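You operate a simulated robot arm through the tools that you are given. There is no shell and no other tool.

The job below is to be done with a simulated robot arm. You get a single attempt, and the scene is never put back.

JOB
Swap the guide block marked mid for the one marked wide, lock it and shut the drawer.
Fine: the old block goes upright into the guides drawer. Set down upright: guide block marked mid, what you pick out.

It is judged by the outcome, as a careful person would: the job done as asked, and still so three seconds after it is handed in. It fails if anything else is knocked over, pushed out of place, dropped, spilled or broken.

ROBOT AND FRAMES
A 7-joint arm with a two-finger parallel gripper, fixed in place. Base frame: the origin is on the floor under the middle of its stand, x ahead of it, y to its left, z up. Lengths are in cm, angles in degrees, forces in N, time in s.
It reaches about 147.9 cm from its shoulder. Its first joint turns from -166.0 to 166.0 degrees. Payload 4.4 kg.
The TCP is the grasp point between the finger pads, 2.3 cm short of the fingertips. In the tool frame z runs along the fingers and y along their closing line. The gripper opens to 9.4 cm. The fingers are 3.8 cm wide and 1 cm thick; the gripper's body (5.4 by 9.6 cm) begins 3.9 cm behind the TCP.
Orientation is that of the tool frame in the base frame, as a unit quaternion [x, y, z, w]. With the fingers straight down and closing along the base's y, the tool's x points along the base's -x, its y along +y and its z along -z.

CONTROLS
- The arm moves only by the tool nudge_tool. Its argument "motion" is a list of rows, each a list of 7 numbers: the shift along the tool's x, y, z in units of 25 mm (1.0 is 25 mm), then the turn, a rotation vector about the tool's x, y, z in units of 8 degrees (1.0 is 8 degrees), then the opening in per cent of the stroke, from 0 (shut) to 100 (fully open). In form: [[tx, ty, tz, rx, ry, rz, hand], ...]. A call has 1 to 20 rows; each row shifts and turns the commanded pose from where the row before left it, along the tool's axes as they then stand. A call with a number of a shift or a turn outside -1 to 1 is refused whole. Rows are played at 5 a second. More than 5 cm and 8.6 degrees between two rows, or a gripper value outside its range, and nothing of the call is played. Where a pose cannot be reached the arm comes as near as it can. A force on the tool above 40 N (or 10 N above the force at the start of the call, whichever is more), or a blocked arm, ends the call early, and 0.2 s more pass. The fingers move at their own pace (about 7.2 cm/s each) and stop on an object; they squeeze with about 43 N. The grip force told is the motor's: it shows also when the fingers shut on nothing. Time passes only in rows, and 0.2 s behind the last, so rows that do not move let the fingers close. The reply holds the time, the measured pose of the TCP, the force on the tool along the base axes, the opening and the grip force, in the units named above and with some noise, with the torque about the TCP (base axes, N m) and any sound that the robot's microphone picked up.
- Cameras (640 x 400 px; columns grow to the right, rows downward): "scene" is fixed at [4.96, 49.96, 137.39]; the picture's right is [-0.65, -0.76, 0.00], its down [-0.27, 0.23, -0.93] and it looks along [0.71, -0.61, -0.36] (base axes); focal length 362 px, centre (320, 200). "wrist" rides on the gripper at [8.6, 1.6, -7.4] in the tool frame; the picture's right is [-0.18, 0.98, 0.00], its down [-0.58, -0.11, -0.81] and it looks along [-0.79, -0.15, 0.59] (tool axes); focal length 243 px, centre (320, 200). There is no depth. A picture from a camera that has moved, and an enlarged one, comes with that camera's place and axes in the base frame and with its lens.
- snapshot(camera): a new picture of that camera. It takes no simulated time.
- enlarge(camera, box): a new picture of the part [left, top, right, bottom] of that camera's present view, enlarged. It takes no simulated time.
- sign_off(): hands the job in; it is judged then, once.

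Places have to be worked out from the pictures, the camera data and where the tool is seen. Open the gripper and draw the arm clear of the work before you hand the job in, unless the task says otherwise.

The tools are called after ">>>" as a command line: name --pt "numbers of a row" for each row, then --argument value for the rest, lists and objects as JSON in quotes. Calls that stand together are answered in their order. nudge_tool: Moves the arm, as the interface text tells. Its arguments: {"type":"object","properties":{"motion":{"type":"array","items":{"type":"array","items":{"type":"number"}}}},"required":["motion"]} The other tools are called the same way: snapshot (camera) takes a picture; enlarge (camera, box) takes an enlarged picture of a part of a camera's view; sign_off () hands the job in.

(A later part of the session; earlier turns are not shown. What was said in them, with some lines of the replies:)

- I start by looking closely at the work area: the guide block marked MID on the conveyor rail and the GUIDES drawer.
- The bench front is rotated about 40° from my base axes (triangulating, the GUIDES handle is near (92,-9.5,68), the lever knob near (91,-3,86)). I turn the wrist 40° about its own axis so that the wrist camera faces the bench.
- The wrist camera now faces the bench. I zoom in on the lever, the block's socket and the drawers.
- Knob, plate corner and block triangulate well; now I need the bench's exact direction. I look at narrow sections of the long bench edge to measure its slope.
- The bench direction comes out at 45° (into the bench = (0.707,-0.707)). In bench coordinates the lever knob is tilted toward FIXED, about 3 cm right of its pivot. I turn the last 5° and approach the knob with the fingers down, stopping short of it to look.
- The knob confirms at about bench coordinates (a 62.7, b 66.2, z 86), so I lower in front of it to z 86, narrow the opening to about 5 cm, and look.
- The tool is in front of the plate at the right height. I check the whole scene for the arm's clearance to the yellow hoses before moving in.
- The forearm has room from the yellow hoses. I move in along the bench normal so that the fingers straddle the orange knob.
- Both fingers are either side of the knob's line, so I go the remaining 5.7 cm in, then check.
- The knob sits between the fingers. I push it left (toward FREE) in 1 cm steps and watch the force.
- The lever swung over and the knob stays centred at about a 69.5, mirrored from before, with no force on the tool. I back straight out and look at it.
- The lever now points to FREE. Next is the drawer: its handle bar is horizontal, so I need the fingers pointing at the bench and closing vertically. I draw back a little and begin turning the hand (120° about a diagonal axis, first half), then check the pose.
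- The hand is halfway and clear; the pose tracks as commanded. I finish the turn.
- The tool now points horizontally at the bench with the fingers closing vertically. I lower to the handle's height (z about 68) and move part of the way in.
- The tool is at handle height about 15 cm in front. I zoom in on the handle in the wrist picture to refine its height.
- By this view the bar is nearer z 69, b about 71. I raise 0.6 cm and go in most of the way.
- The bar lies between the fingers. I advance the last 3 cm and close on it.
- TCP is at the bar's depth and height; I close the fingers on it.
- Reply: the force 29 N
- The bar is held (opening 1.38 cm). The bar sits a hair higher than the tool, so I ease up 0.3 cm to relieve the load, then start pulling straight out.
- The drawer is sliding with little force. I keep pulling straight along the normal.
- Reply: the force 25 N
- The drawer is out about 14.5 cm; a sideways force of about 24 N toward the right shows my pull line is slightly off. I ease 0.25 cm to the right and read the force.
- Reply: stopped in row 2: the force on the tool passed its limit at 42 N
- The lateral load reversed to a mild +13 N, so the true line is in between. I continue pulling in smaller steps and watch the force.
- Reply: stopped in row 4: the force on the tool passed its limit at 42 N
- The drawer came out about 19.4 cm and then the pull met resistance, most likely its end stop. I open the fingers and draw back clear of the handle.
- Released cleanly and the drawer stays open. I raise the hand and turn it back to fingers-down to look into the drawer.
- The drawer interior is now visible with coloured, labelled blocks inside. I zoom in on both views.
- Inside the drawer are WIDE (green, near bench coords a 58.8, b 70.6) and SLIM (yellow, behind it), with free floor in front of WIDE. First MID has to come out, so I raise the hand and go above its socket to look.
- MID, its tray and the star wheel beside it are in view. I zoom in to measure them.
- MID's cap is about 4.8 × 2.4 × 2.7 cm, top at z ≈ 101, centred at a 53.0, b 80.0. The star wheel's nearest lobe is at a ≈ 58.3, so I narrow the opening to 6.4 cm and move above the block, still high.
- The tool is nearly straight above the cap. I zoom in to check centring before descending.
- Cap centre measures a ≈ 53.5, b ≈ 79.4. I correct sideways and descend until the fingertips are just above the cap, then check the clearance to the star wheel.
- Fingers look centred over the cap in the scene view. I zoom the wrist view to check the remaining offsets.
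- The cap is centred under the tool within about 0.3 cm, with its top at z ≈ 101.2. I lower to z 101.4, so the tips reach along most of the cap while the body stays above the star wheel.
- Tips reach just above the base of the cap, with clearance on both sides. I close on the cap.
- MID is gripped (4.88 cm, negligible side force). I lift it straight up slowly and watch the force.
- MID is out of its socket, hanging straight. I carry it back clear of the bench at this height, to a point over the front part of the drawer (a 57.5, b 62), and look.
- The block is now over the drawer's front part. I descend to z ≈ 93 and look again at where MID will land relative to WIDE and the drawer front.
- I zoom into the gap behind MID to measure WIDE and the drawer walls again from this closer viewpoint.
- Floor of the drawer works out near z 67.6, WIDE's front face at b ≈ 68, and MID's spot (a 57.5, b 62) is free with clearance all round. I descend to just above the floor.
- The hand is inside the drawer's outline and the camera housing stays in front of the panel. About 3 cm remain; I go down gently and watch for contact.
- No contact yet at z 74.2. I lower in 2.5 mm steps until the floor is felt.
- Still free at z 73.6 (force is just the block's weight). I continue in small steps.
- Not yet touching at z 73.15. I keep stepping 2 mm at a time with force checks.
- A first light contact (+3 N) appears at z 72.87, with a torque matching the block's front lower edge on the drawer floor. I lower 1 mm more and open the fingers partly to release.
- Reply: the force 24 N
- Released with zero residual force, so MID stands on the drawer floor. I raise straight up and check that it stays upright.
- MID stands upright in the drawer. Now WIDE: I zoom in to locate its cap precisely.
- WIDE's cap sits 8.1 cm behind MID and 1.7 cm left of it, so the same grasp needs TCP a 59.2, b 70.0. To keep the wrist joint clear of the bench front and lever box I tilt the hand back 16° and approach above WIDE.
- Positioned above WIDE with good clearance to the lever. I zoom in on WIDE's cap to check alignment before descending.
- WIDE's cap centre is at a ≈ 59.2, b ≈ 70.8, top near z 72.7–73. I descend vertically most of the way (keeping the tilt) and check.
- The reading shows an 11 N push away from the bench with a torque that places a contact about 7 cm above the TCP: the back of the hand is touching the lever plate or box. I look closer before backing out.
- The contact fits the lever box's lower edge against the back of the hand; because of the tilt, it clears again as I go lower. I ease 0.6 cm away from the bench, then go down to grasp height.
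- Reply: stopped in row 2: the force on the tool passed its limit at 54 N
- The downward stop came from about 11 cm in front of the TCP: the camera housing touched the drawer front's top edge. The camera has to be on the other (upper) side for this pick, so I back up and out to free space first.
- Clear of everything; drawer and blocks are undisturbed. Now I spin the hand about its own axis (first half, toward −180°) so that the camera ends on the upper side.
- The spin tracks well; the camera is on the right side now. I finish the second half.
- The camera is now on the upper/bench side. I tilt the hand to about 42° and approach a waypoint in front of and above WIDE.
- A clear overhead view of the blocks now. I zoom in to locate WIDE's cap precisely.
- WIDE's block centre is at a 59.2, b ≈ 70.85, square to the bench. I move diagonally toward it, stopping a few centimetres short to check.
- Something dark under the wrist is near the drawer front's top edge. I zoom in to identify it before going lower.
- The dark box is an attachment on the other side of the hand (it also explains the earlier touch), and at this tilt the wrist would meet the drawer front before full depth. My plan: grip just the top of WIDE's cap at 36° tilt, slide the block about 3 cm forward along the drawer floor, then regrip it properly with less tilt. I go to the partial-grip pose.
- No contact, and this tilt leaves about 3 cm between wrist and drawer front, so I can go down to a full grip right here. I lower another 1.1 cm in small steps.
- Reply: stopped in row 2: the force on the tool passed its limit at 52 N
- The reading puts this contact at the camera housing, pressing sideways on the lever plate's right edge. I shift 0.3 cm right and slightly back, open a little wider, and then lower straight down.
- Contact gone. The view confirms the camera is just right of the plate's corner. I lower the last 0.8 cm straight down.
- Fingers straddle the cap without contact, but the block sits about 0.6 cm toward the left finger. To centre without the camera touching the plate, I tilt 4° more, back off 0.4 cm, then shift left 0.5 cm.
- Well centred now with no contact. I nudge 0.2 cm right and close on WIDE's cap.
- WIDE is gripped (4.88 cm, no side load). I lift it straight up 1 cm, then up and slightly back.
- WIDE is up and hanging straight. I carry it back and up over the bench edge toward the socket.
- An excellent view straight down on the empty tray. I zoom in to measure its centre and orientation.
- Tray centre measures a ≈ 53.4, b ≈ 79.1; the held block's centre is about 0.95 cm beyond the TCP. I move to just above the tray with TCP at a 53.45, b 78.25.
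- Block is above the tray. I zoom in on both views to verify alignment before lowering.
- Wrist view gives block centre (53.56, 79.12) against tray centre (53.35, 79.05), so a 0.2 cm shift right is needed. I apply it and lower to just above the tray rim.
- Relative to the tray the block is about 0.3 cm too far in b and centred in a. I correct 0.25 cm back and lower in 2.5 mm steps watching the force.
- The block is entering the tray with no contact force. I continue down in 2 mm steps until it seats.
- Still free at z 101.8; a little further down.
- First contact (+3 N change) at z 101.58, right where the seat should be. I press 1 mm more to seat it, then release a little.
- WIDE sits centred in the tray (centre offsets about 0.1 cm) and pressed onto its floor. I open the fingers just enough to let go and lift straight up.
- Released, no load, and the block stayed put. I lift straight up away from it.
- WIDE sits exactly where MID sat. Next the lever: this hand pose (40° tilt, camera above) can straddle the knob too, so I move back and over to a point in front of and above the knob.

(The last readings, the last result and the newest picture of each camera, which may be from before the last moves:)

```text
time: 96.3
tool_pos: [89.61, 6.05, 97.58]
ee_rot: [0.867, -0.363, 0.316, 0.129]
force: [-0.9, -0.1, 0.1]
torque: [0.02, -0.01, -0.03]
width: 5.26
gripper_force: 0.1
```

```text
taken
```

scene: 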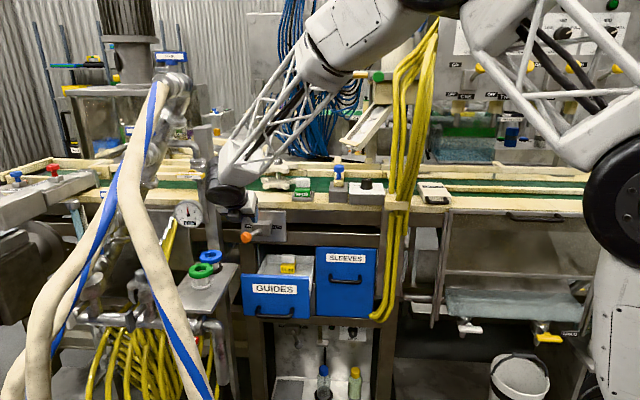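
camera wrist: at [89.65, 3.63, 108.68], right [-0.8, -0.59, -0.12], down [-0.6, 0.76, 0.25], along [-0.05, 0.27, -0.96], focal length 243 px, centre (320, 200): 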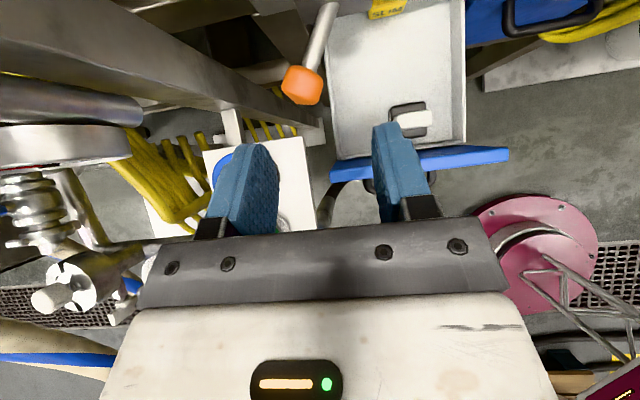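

The knob is seen at a ≈ 69.4, b ≈ 66, z ≈ 86.3. I advance along the tool axis so the fingers come down either side of it, stopping partway to check.

>>> nudge_tool --pt "-0.09 -0.18 0.6 0 0 0 56" --pt "-0.09 -0.18 0.6 0 0 0 56" --pt "-0.09 -0.17 0.6 0 0 0 56" --pt "-0.09 -0.17 0.6 0 0 0 56" --pt "-0.09 0 0.6 0 0 0 56" --pt "0 0 0 0 0 0 56"

>>> snapshot --camera "wrist"

>>> enlarge --camera "scene" --box '[190, 170, 310, 270]'

```text
time: 97.8
tool_pos: [93.4, 4.46, 90.91]
ee_rot: [0.867, -0.362, 0.316, 0.128]
force: [-0.4, -0.4, -0.5]
torque: [0.02, -0.01, 0.02]
width: 5.23
gripper_force: 0.2
```

```text
taken
camera wrist: at [93.55, 1.99, 102.07], right [-0.8, -0.59, -0.12], down [-0.6, 0.76, 0.25], along [-0.05, 0.27, -0.96], focal length 243 px, centre (320, 200)
```

wrist: 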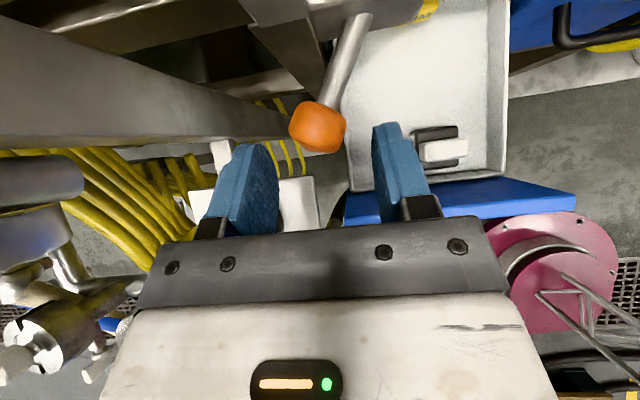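

```text
4.00 times, centred on (250, 220) of scene
camera zoom: at [4.96, 49.96, 137.39], right [-0.65, -0.76, 0.0], down [-0.27, 0.23, -0.93], along [0.71, -0.61, -0.36], focal length 1449 px, centre (600, 120)
```

zoom: 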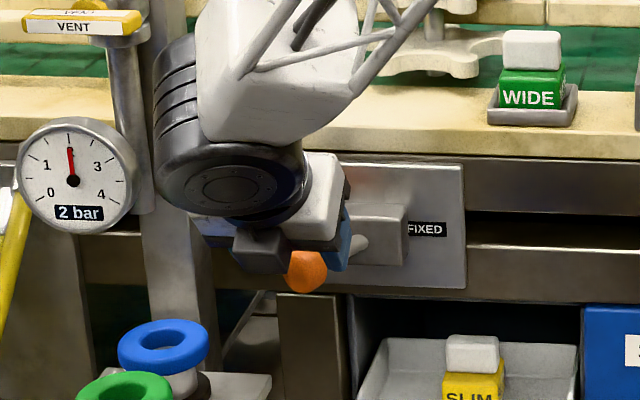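

The knob is between the fingers' lines with the tool on course. I go the rest of the way down over it.

>>> nudge_tool --pt "-0.054 -0.02 0.55 0 0 0 56" --pt "-0.054 -0.02 0.55 0 0 0 56" --pt "-0.054 -0.02 0.55 0 0 0 56" --pt "-0.054 -0.02 0.55 0 0 0 56" --pt "0 0 0 0 0 0 56"

>>> snapshot --camera "wrist"

>>> enlarge --camera "scene" --box '[190, 170, 310, 270]'

```text
time: 99.0
tool_pos: [95.84, 2.32, 86.42]
ee_rot: [0.867, -0.362, 0.317, 0.129]
force: [-0.1, 0.3, 0.0]
torque: [0.03, -0.01, -0.02]
width: 5.27
gripper_force: 0.0
```

```text
taken
camera wrist: at [95.9, -0.11, 97.51], right [-0.8, -0.59, -0.12], down [-0.6, 0.76, 0.25], along [-0.05, 0.27, -0.96], focal length 243 px, centre (320, 200)
```

wrist: 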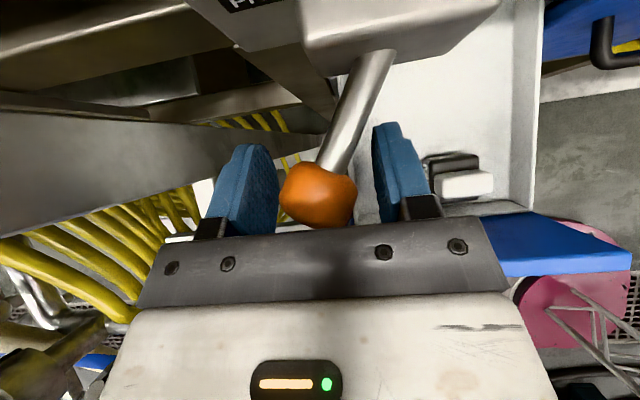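

```text
4.00 times, centred on (250, 220) of scene
camera zoom: at [4.96, 49.96, 137.39], right [-0.65, -0.76, 0.0], down [-0.27, 0.23, -0.93], along [0.71, -0.61, -0.36], focal length 1449 px, centre (600, 120)
```

zoom: 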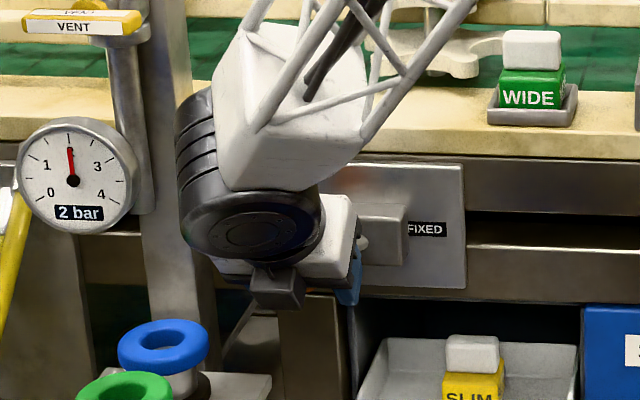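

The knob is between the fingers. I push it to the right (toward FIXED) in 1 cm steps.

>>> nudge_tool --pt "0 0.4 0 0 0 0 56" --pt "0 0.4 0 0 0 0 56" --pt "0 0.4 0 0 0 0 56" --pt "0 0.4 0 0 0 0 56" --pt "0 0.4 0 0 0 0 56" --pt "0 0.4 0 0 0 0 56" --pt "0 0.3 0 0 0 0 56"

>>> snapshot --camera "wrist"

>>> enlarge --camera "scene" --box '[190, 170, 310, 270]'

```text
time: 100.5
tool_pos: [91.11, -2.43, 86.31]
ee_rot: [0.867, -0.363, 0.316, 0.129]
force: [-0.4, 0.2, 0.9]
torque: [0.01, -0.04, -0.01]
width: 5.26
gripper_force: 0.0
```

```text
taken
camera wrist: at [91.23, -4.87, 97.56], right [-0.8, -0.59, -0.12], down [-0.6, 0.76, 0.25], along [-0.05, 0.27, -0.96], focal length 243 px, centre (320, 200)
```

wrist: 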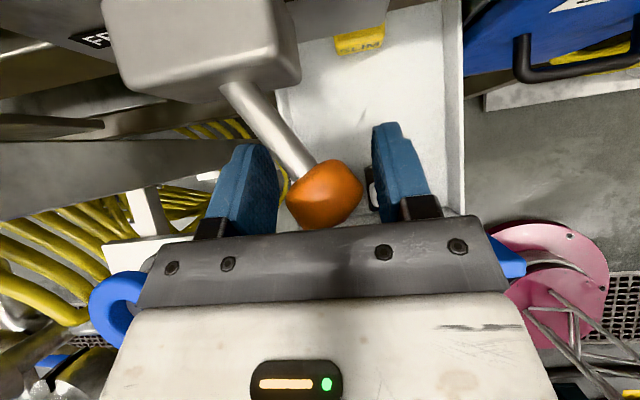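

```text
4.00 times, centred on (250, 220) of scene
camera zoom: at [4.96, 49.96, 137.39], right [-0.65, -0.76, 0.0], down [-0.27, 0.23, -0.93], along [0.71, -0.61, -0.36], focal length 1449 px, centre (600, 120)
```

zoom: 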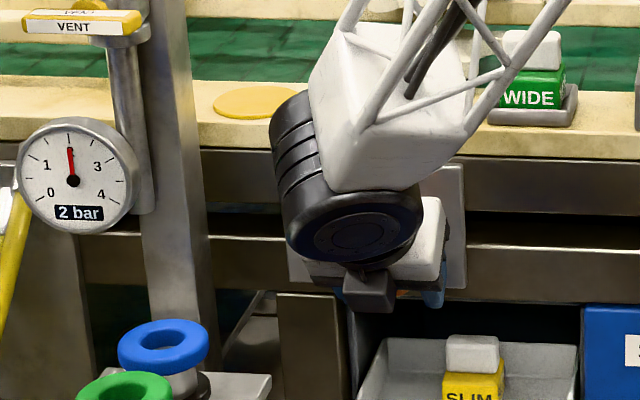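

The lever has swung over: the knob reads a ≈ 62.6, its original FIXED position. I back out along the tool axis and check.

>>> nudge_tool --pt "0 0 -0.5 0 0 0 56" --pt "0 0 -0.8 0 0 0 56" --pt "0 0 -0.8 0 0 0 56" --pt "0 0 -0.8 0 0 0 56" --pt "0 0 -0.8 0 0 0 56" --pt "0 0 -0.8 0 0 0 56" --pt "-0.8 0 -0.66 0 0 0 56" --pt "-0.8 0 -0.66 0 0 0 56"

>>> enlarge --camera "scene" --box '[200, 150, 340, 270]'

>>> snapshot --camera "wrist"

```text
time: 102.3
tool_pos: [82.24, 6.7, 94.92]
ee_rot: [0.867, -0.363, 0.315, 0.13]
force: [0.1, 0.0, -0.2]
torque: [-0.02, -0.02, -0.02]
width: 5.26
gripper_force: 0.0
```

```text
3.33 times, centred on (270, 210) of scene
camera zoom: at [4.96, 49.96, 137.39], right [-0.65, -0.76, 0.0], down [-0.27, 0.23, -0.93], along [0.71, -0.61, -0.36], focal length 1207 px, centre (487, 167)
```

zoom: 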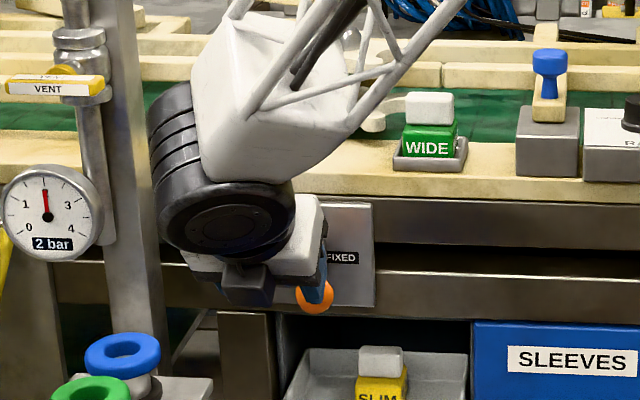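

```text
taken
camera wrist: at [82.32, 4.1, 106.11], right [-0.8, -0.59, -0.12], down [-0.6, 0.76, 0.25], along [-0.05, 0.27, -0.96], focal length 243 px, centre (320, 200)
```

wrist: 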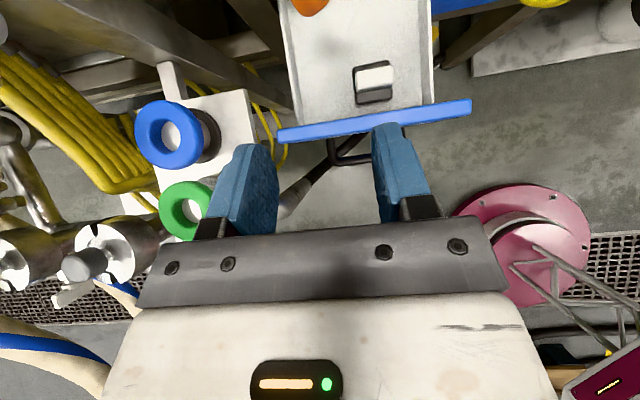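

Lever is back at FIXED. Now the drawer: I tilt the hand to horizontal (fingers toward the bench), close the fingers, back off and lower to push at the middle of the drawer front above the handle.

>>> nudge_tool --pt "0 0 -0.7 0 0 0 40" --pt "0 0 0 0 1 0 20" --pt "0 0 0 0 1 0 0" --pt "0 0 0 0 1 0 0" --pt "0 0 0 0 1 0 0" --pt "0 0 0 0 1 0 0" --pt "0 0 0 0 1 0 0" --pt "0 0 0 0 0.3 0 0" --pt "0 0 -0.8 0 0 0 0" --pt "0 0 -0.8 0 0 0 0"

>>> snapshot --camera "scene"

>>> snapshot --camera "wrist"

```text
time: 104.5
tool_pos: [78.96, 9.96, 96.14]
ee_rot: [0.65, -0.273, 0.655, 0.272]
force: [1.4, -0.8, 0.0]
torque: [0.01, 0.01, 0.01]
width: 0.0
gripper_force: 42.5
```

```text
taken
```

scene: 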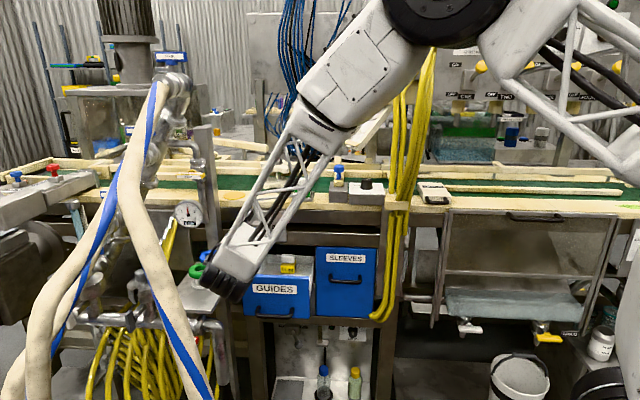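

```text
taken
camera wrist: at [72.36, 14.16, 104.81], right [-0.7, -0.69, -0.19], down [-0.49, 0.65, -0.59], along [0.53, -0.32, -0.79], focal length 243 px, centre (320, 200)
```

wrist: 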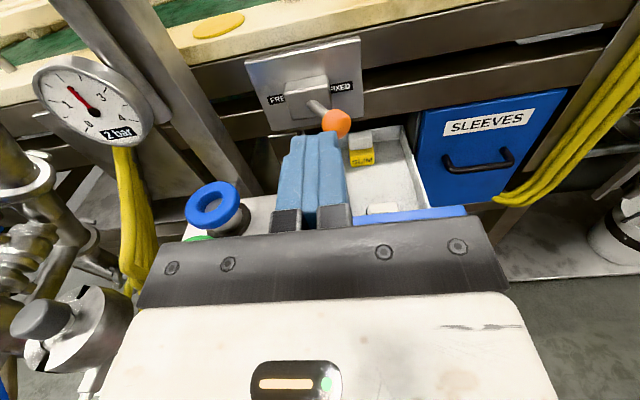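

The hand is horizontal and the lever is clearly at FIXED. I shift to the drawer's centre line, back off slightly, and lower to z ≈ 74.

>>> nudge_tool --pt "0 0.86 -0.3 0 0 0 0" --pt "0 0.86 -0.3 0 0 0 0" --pt "-0.804 0 0 0 0 0 0" --pt "-0.804 0 0 0 0 0 0" --pt "-0.804 0 0 0 0 0 0" --pt "-0.804 0 0 0 0 0 0" --pt "-0.804 0 0 0 0 0 0" --pt "-0.804 0 0 0 0 0 0" --pt "-0.804 0 0 0 0 0 0" --pt "-0.804 0 0 0 0 0 0" --pt "-0.804 0 0 0 0 0 0" --pt "-0.804 0 0 0 0 0 0" --pt "-0.804 0 0 0 0 0 0"

>>> snapshot --camera "scene"

>>> snapshot --camera "wrist"

```text
time: 107.3
tool_pos: [74.54, 8.12, 74.2]
ee_rot: [0.65, -0.273, 0.655, 0.272]
force: [-0.2, 0.7, -0.5]
torque: [-0.01, -0.01, 0.04]
width: 0.0
gripper_force: 42.7
```

```text
taken
```

scene: 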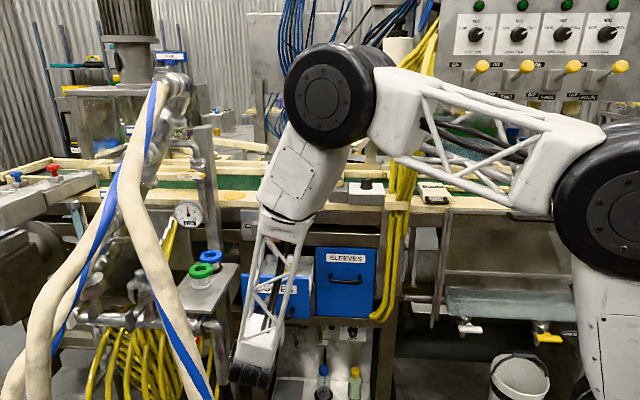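

```text
taken
camera wrist: at [68.19, 12.3, 82.75], right [-0.7, -0.69, -0.19], down [-0.49, 0.65, -0.59], along [0.53, -0.32, -0.79], focal length 243 px, centre (320, 200)
```

wrist: 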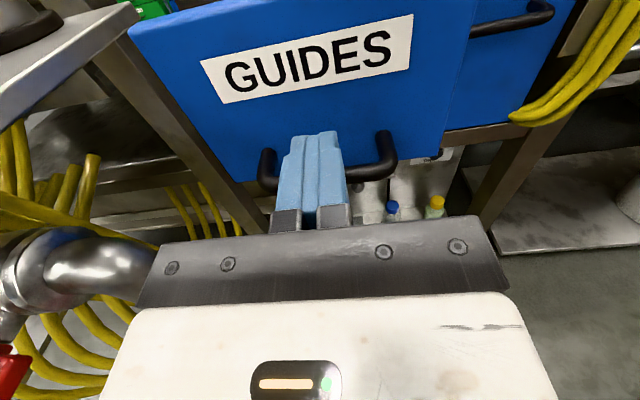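

The fingertips face the drawer front between label and handle. I advance gently until touching and begin pushing.

>>> nudge_tool --pt "0 0 0.8 0 0 0 0" --pt "0 0 0.8 0 0 0 0" --pt "0 0 0.4 0 0 0 0" --pt "0 0 0.3 0 0 0 0" --pt "0 0 0.3 0 0 0 0" --pt "0 0 0.3 0 0 0 0" --pt "0 0 0.3 0 0 0 0" --pt "0 0 0.4 0 0 0 0"

>>> snapshot --camera "wrist"

```text
time: 109.2
tool_pos: [81.01, 1.73, 74.24]
ee_rot: [0.65, -0.274, 0.654, 0.272]
force: [-1.6, 1.0, 0.2]
torque: [0.01, 0.01, 0.03]
width: 0.0
gripper_force: 42.5
```

```text
taken
camera wrist: at [74.52, 5.86, 82.66], right [-0.7, -0.69, -0.19], down [-0.49, 0.65, -0.58], along [0.53, -0.32, -0.79], focal length 243 px, centre (320, 200)
```

wrist: 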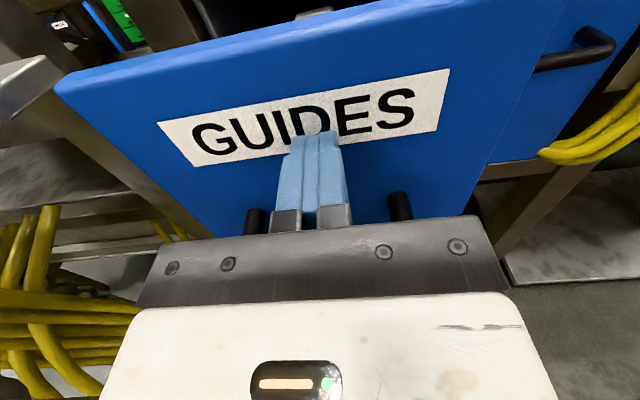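

The drawer moves with a light push (about 2 N). I keep pushing gently.

>>> nudge_tool --pt "0 0 0.4 0 0 0 0" --pt "0 0 0.45 0 0 0 0" --pt "0 0 0.45 0 0 0 0" --pt "0 0 0.45 0 0 0 0" --pt "0 0 0.45 0 0 0 0" --pt "0 0 0.45 0 0 0 0" --pt "0 0 0.45 0 0 0 0" --pt "0 0 0.45 0 0 0 0" --pt "0 0 0.45 0 0 0 0" --pt "0 0 0.45 0 0 0 0"

>>> snapshot --camera "wrist"

>>> snapshot --camera "scene"

```text
time: 111.3
tool_pos: [88.91, -6.22, 74.01]
ee_rot: [0.65, -0.273, 0.655, 0.271]
force: [-1.3, 1.3, -0.8]
torque: [0.02, 0.05, 0.03]
width: 0.0
gripper_force: 42.5
```

```text
taken
camera wrist: at [82.35, -1.99, 82.6], right [-0.7, -0.69, -0.19], down [-0.49, 0.65, -0.58], along [0.53, -0.32, -0.79], focal length 243 px, centre (320, 200)
```

wrist: 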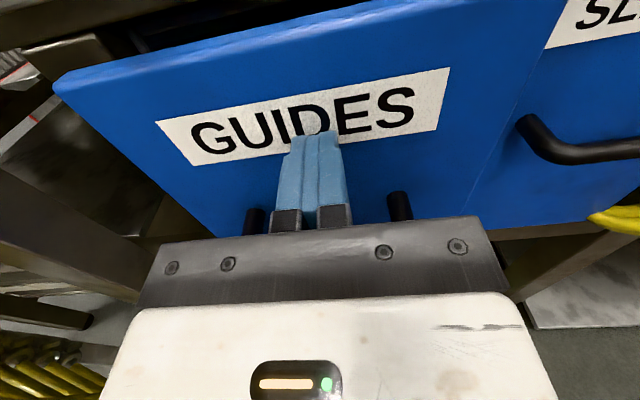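

```text
taken
```

scene: 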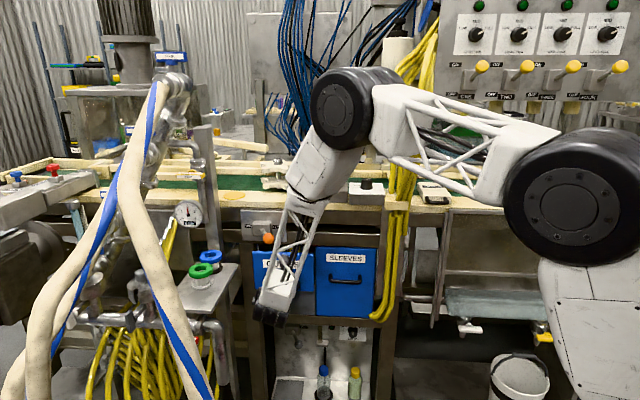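

About 6 cm remain. I continue slowly until the drawer meets its stop.

>>> nudge_tool --pt "0 0 0.35 0 0 0 0" --pt "0 0 0.35 0 0 0 0" --pt "0 0 0.35 0 0 0 0" --pt "0 0 0.35 0 0 0 0" --pt "0 0 0.3 0 0 0 0" --pt "0 0 0.2 0 0 0 0"

>>> snapshot --camera "wrist"

>>> enlarge --camera "scene" --box '[230, 200, 400, 320]'

```text
time: 112.8
tool_pos: [92.21, -9.63, 74.09]
ee_rot: [0.65, -0.273, 0.655, 0.272]
force: [0.5, -0.5, 0.4]
torque: [0.02, -0.01, 0.05]
width: 0.01
gripper_force: 42.5
```

```text
taken
camera wrist: at [85.72, -5.43, 82.71], right [-0.7, -0.69, -0.19], down [-0.49, 0.65, -0.59], along [0.53, -0.32, -0.79], focal length 243 px, centre (320, 200)
```

wrist: 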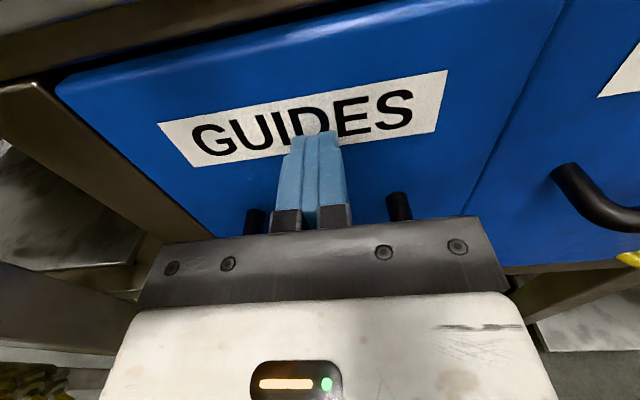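

```text
3.33 times, centred on (315, 260) of scene
camera zoom: at [4.96, 49.96, 137.39], right [-0.65, -0.76, 0.0], down [-0.27, 0.23, -0.93], along [0.71, -0.61, -0.36], focal length 1207 px, centre (337, 0)
```

zoom: 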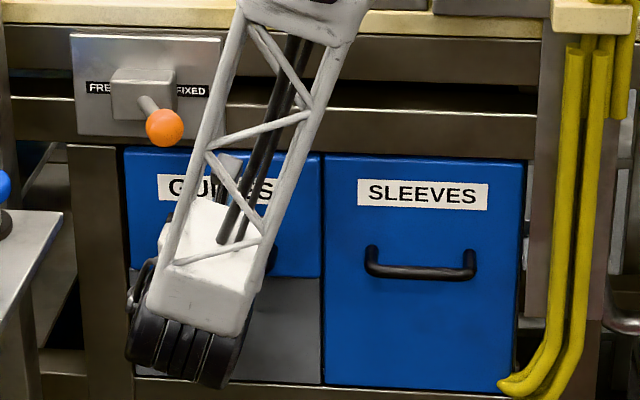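

The drawer front is nearly flush with its neighbour. I press on in small steps until I feel the stop.

>>> nudge_tool --pt "0 0 0.15 0 0 0 0" --pt "0 0 0.15 0 0 0 0" --pt "0 0 0 0 0 0 0"

```text
time: 113.5
tool_pos: [92.68, -10.15, 74.13]
ee_rot: [0.65, -0.273, 0.655, 0.271]
force: [-11.7, 4.9, 5.5]
torque: [0.0, 0.13, -0.04]
width: 0.0
gripper_force: 42.6
```

Resistance of about 12 N along the push appears at b 72.7: the drawer is at its closed stop. One last small press to make sure.

>>> nudge_tool --pt "0 0 0.05 0 0 0 0" --pt "0 0 0 0 0 0 0"

>>> snapshot --camera "wrist"

```text
time: 114.0
tool_pos: [92.8, -10.04, 74.14]
ee_rot: [0.651, -0.272, 0.655, 0.271]
force: [-14.6, 9.0, 7.9]
torque: [0.04, 0.09, -0.05]
width: 0.0
gripper_force: 42.6
stopped in row 2: the force on the tool passed its limit at 43 N (the readings are from after the stop); the commanded pose is now the measured one
```

```text
taken
camera wrist: at [86.25, -5.88, 82.7], right [-0.7, -0.69, -0.19], down [-0.49, 0.65, -0.58], along [0.53, -0.32, -0.79], focal length 243 px, centre (320, 200)
```

wrist: 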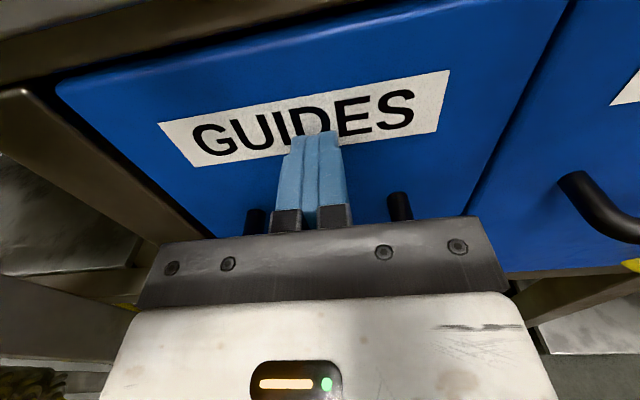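

The drawer is firmly shut (over 40 N against the stop). I back straight out, then raise and open the gripper to clear the work.

>>> nudge_tool --pt "0 0 -0.3 0 0 0 0" --pt "0 0 -0.8 0 0 0 0" --pt "0 0 -0.8 0 0 0 0" --pt "0 0 -0.8 0 0 0 0" --pt "0 0 -0.8 0 0 0 0" --pt "0 0 -0.8 0 0 0 0" --pt "0 0 -0.8 0 0 0 0" --pt "0 0 -0.8 0 0 0 0" --pt "0 0 -0.8 0 0 0 0" --pt "0 0 -0.8 0 0 0 0" --pt "0 0 -0.8 0 0 0 50" --pt "0 0 0 0 0 0 100" --pt "0 0 0 0 0 0 100"

>>> nudge_tool --pt "0.8 0 0 0 0 0 100" --pt "0.8 0 0 0 0 0 100" --pt "0.8 0 0 0 0 0 100" --pt "0.8 0 0 0 0 0 100" --pt "0.8 0 0 0 0 0 100" --pt "0.8 0 0 0 0 0 100" --pt "0.8 0 0 0 0 0 100" --pt "0.8 0 0 0 0 0 100" --pt "0.8 0 0 0 0 0 100" --pt "0.8 0 0 0 0 0 100" --pt "0.8 0 0 0 0 0 100" --pt "0.8 0 0 0 0 0 100"

>>> snapshot --camera "wrist"

>>> snapshot --camera "scene"

```text
time: 116.8
tool_pos: [78.1, 4.63, 73.94]
ee_rot: [0.651, -0.272, 0.655, 0.271]
force: [0.0, -0.3, 0.8]
torque: [-0.01, -0.03, 0.01]
width: 9.43
gripper_force: 0.0
```

```text
time: 119.4
tool_pos: [77.94, 4.69, 98.26]
ee_rot: [0.651, -0.273, 0.654, 0.272]
force: [0.0, -0.9, 0.7]
torque: [-0.04, 0.05, 0.03]
width: 9.4
gripper_force: 0.1
```

```text
taken
camera wrist: at [71.53, 8.85, 106.64], right [-0.7, -0.69, -0.19], down [-0.49, 0.65, -0.58], along [0.53, -0.32, -0.79], focal length 243 px, centre (320, 200)
```

wrist: 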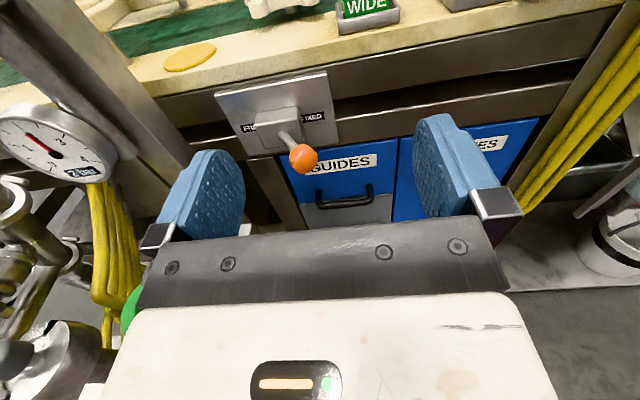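

```text
taken
```

scene: 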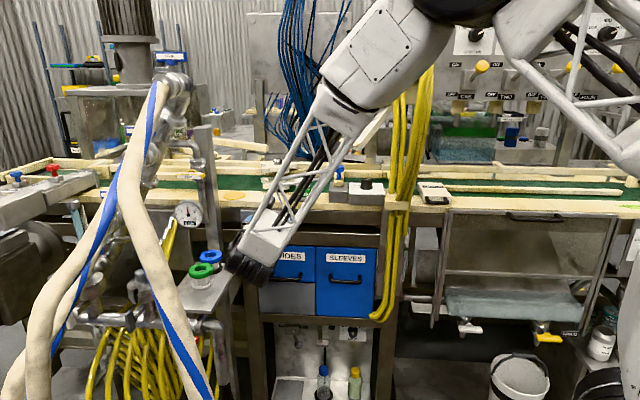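

The drawer is shut, the lever is at FIXED, and WIDE is in the tray. I raise the arm further clear and take final check pictures.

>>> nudge_tool --pt "0.8 0 -0.3 0 0 0 100" --pt "0.8 0 -0.3 0 0 0 100" --pt "0.8 0 -0.3 0 0 0 100" --pt "0.8 0 -0.3 0 0 0 100" --pt "0.8 0 -0.3 0 0 0 100" --pt "0.8 0 -0.3 0 0 0 100" --pt "0.8 0 -0.3 0 0 0 100" --pt "0.8 0 -0.3 0 0 0 100" --pt "0.8 0 -0.3 0 0 0 100" --pt "0.8 0 -0.3 0 0 0 100" --pt "0.8 0 -0.3 0 0 0 100" --pt "0.8 0 -0.3 0 0 0 100"

>>> snapshot --camera "wrist"

>>> snapshot --camera "scene"

>>> enlarge --camera "scene" --box '[230, 150, 400, 330]'

>>> enlarge --camera "wrist" --box '[180, 0, 480, 240]'

```text
time: 122.0
tool_pos: [71.56, 11.15, 122.03]
ee_rot: [0.651, -0.273, 0.654, 0.272]
force: [0.1, -1.0, 0.5]
torque: [0.01, 0.0, 0.0]
width: 9.41
gripper_force: 0.0
```

```text
taken
camera wrist: at [65.11, 15.22, 130.55], right [-0.7, -0.69, -0.19], down [-0.49, 0.65, -0.58], along [0.53, -0.32, -0.79], focal length 243 px, centre (320, 200)
```

wrist: 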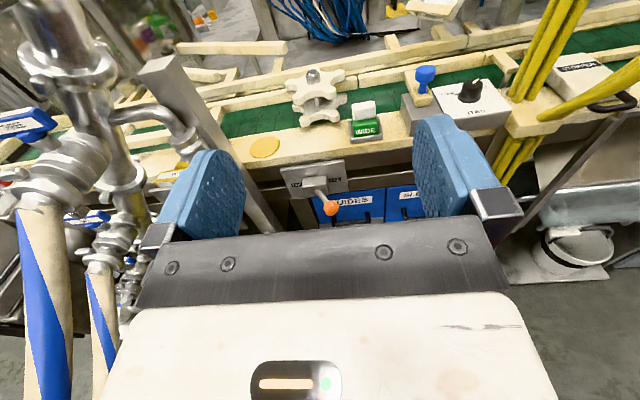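

```text
taken
```

scene: 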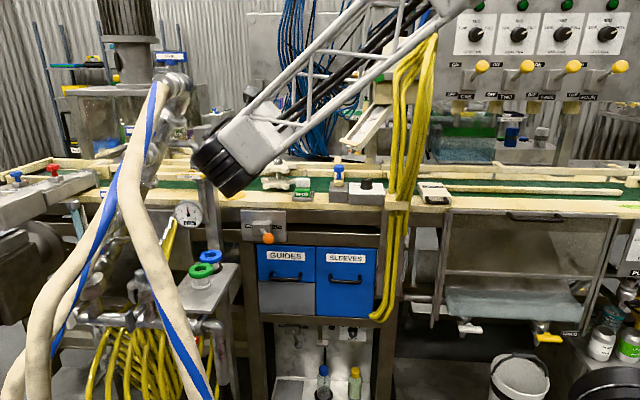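

```text
2.22 times, centred on (315, 240) of scene
camera zoom: at [4.96, 49.96, 137.39], right [-0.65, -0.76, 0.0], down [-0.27, 0.23, -0.93], along [0.71, -0.61, -0.36], focal length 805 px, centre (331, 111)
```

zoom: 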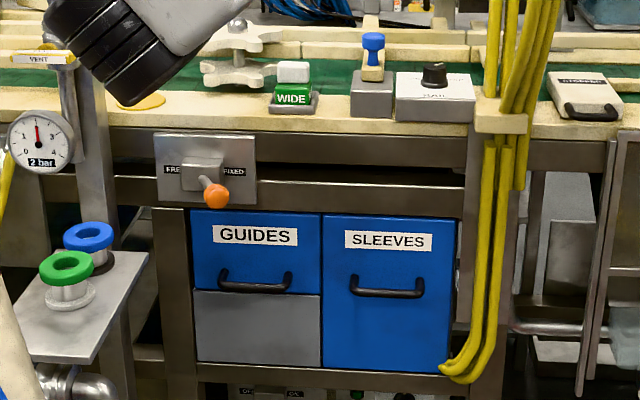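

```text
1.67 times, centred on (330, 120) of wrist
camera zoom: at [65.11, 15.22, 130.55], right [-0.7, -0.69, -0.19], down [-0.49, 0.65, -0.58], along [0.53, -0.32, -0.79], focal length 404 px, centre (303, 333)
```

zoom: 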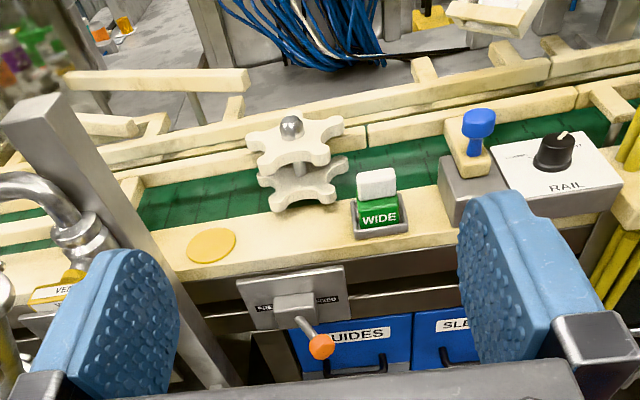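

Final check: the knob and the drawer handle are back at the same pixels as before the job. WIDE sits in the tray, the lever is at FIXED, the drawer is flush, nothing around is disturbed, and the gripper is open and clear. I hand the job in.

>>> sign_off

```text
The job is handed in.
```

The guide blocks are swapped. WIDE is in the tray where MID sat, the lever is back at FIXED, and the GUIDES drawer is shut.

- **WIDE:** it is centred in the tray, and in the scene camera its cap lines up with where MID's cap was.
- **MID:** it stood upright in the front of the GUIDES drawer when I last saw it, before closing. I pushed the drawer shut slowly, but could not see inside once it was closed.
- **Lever and drawer:** the lever knob and drawer handle are back where they were in the first pictures. The drawer met its stop firmly.
- **Contacts:** while I was picking up WIDE, the hand and its camera touched the lever plate area twice and the top edge of the open drawer once. The harder two, at just over 50 N, tripped the force limit and stopped the arm. I backed off each time and saw nothing moved by it in the pictures.

The gripper is open and the arm is clear of the bench.
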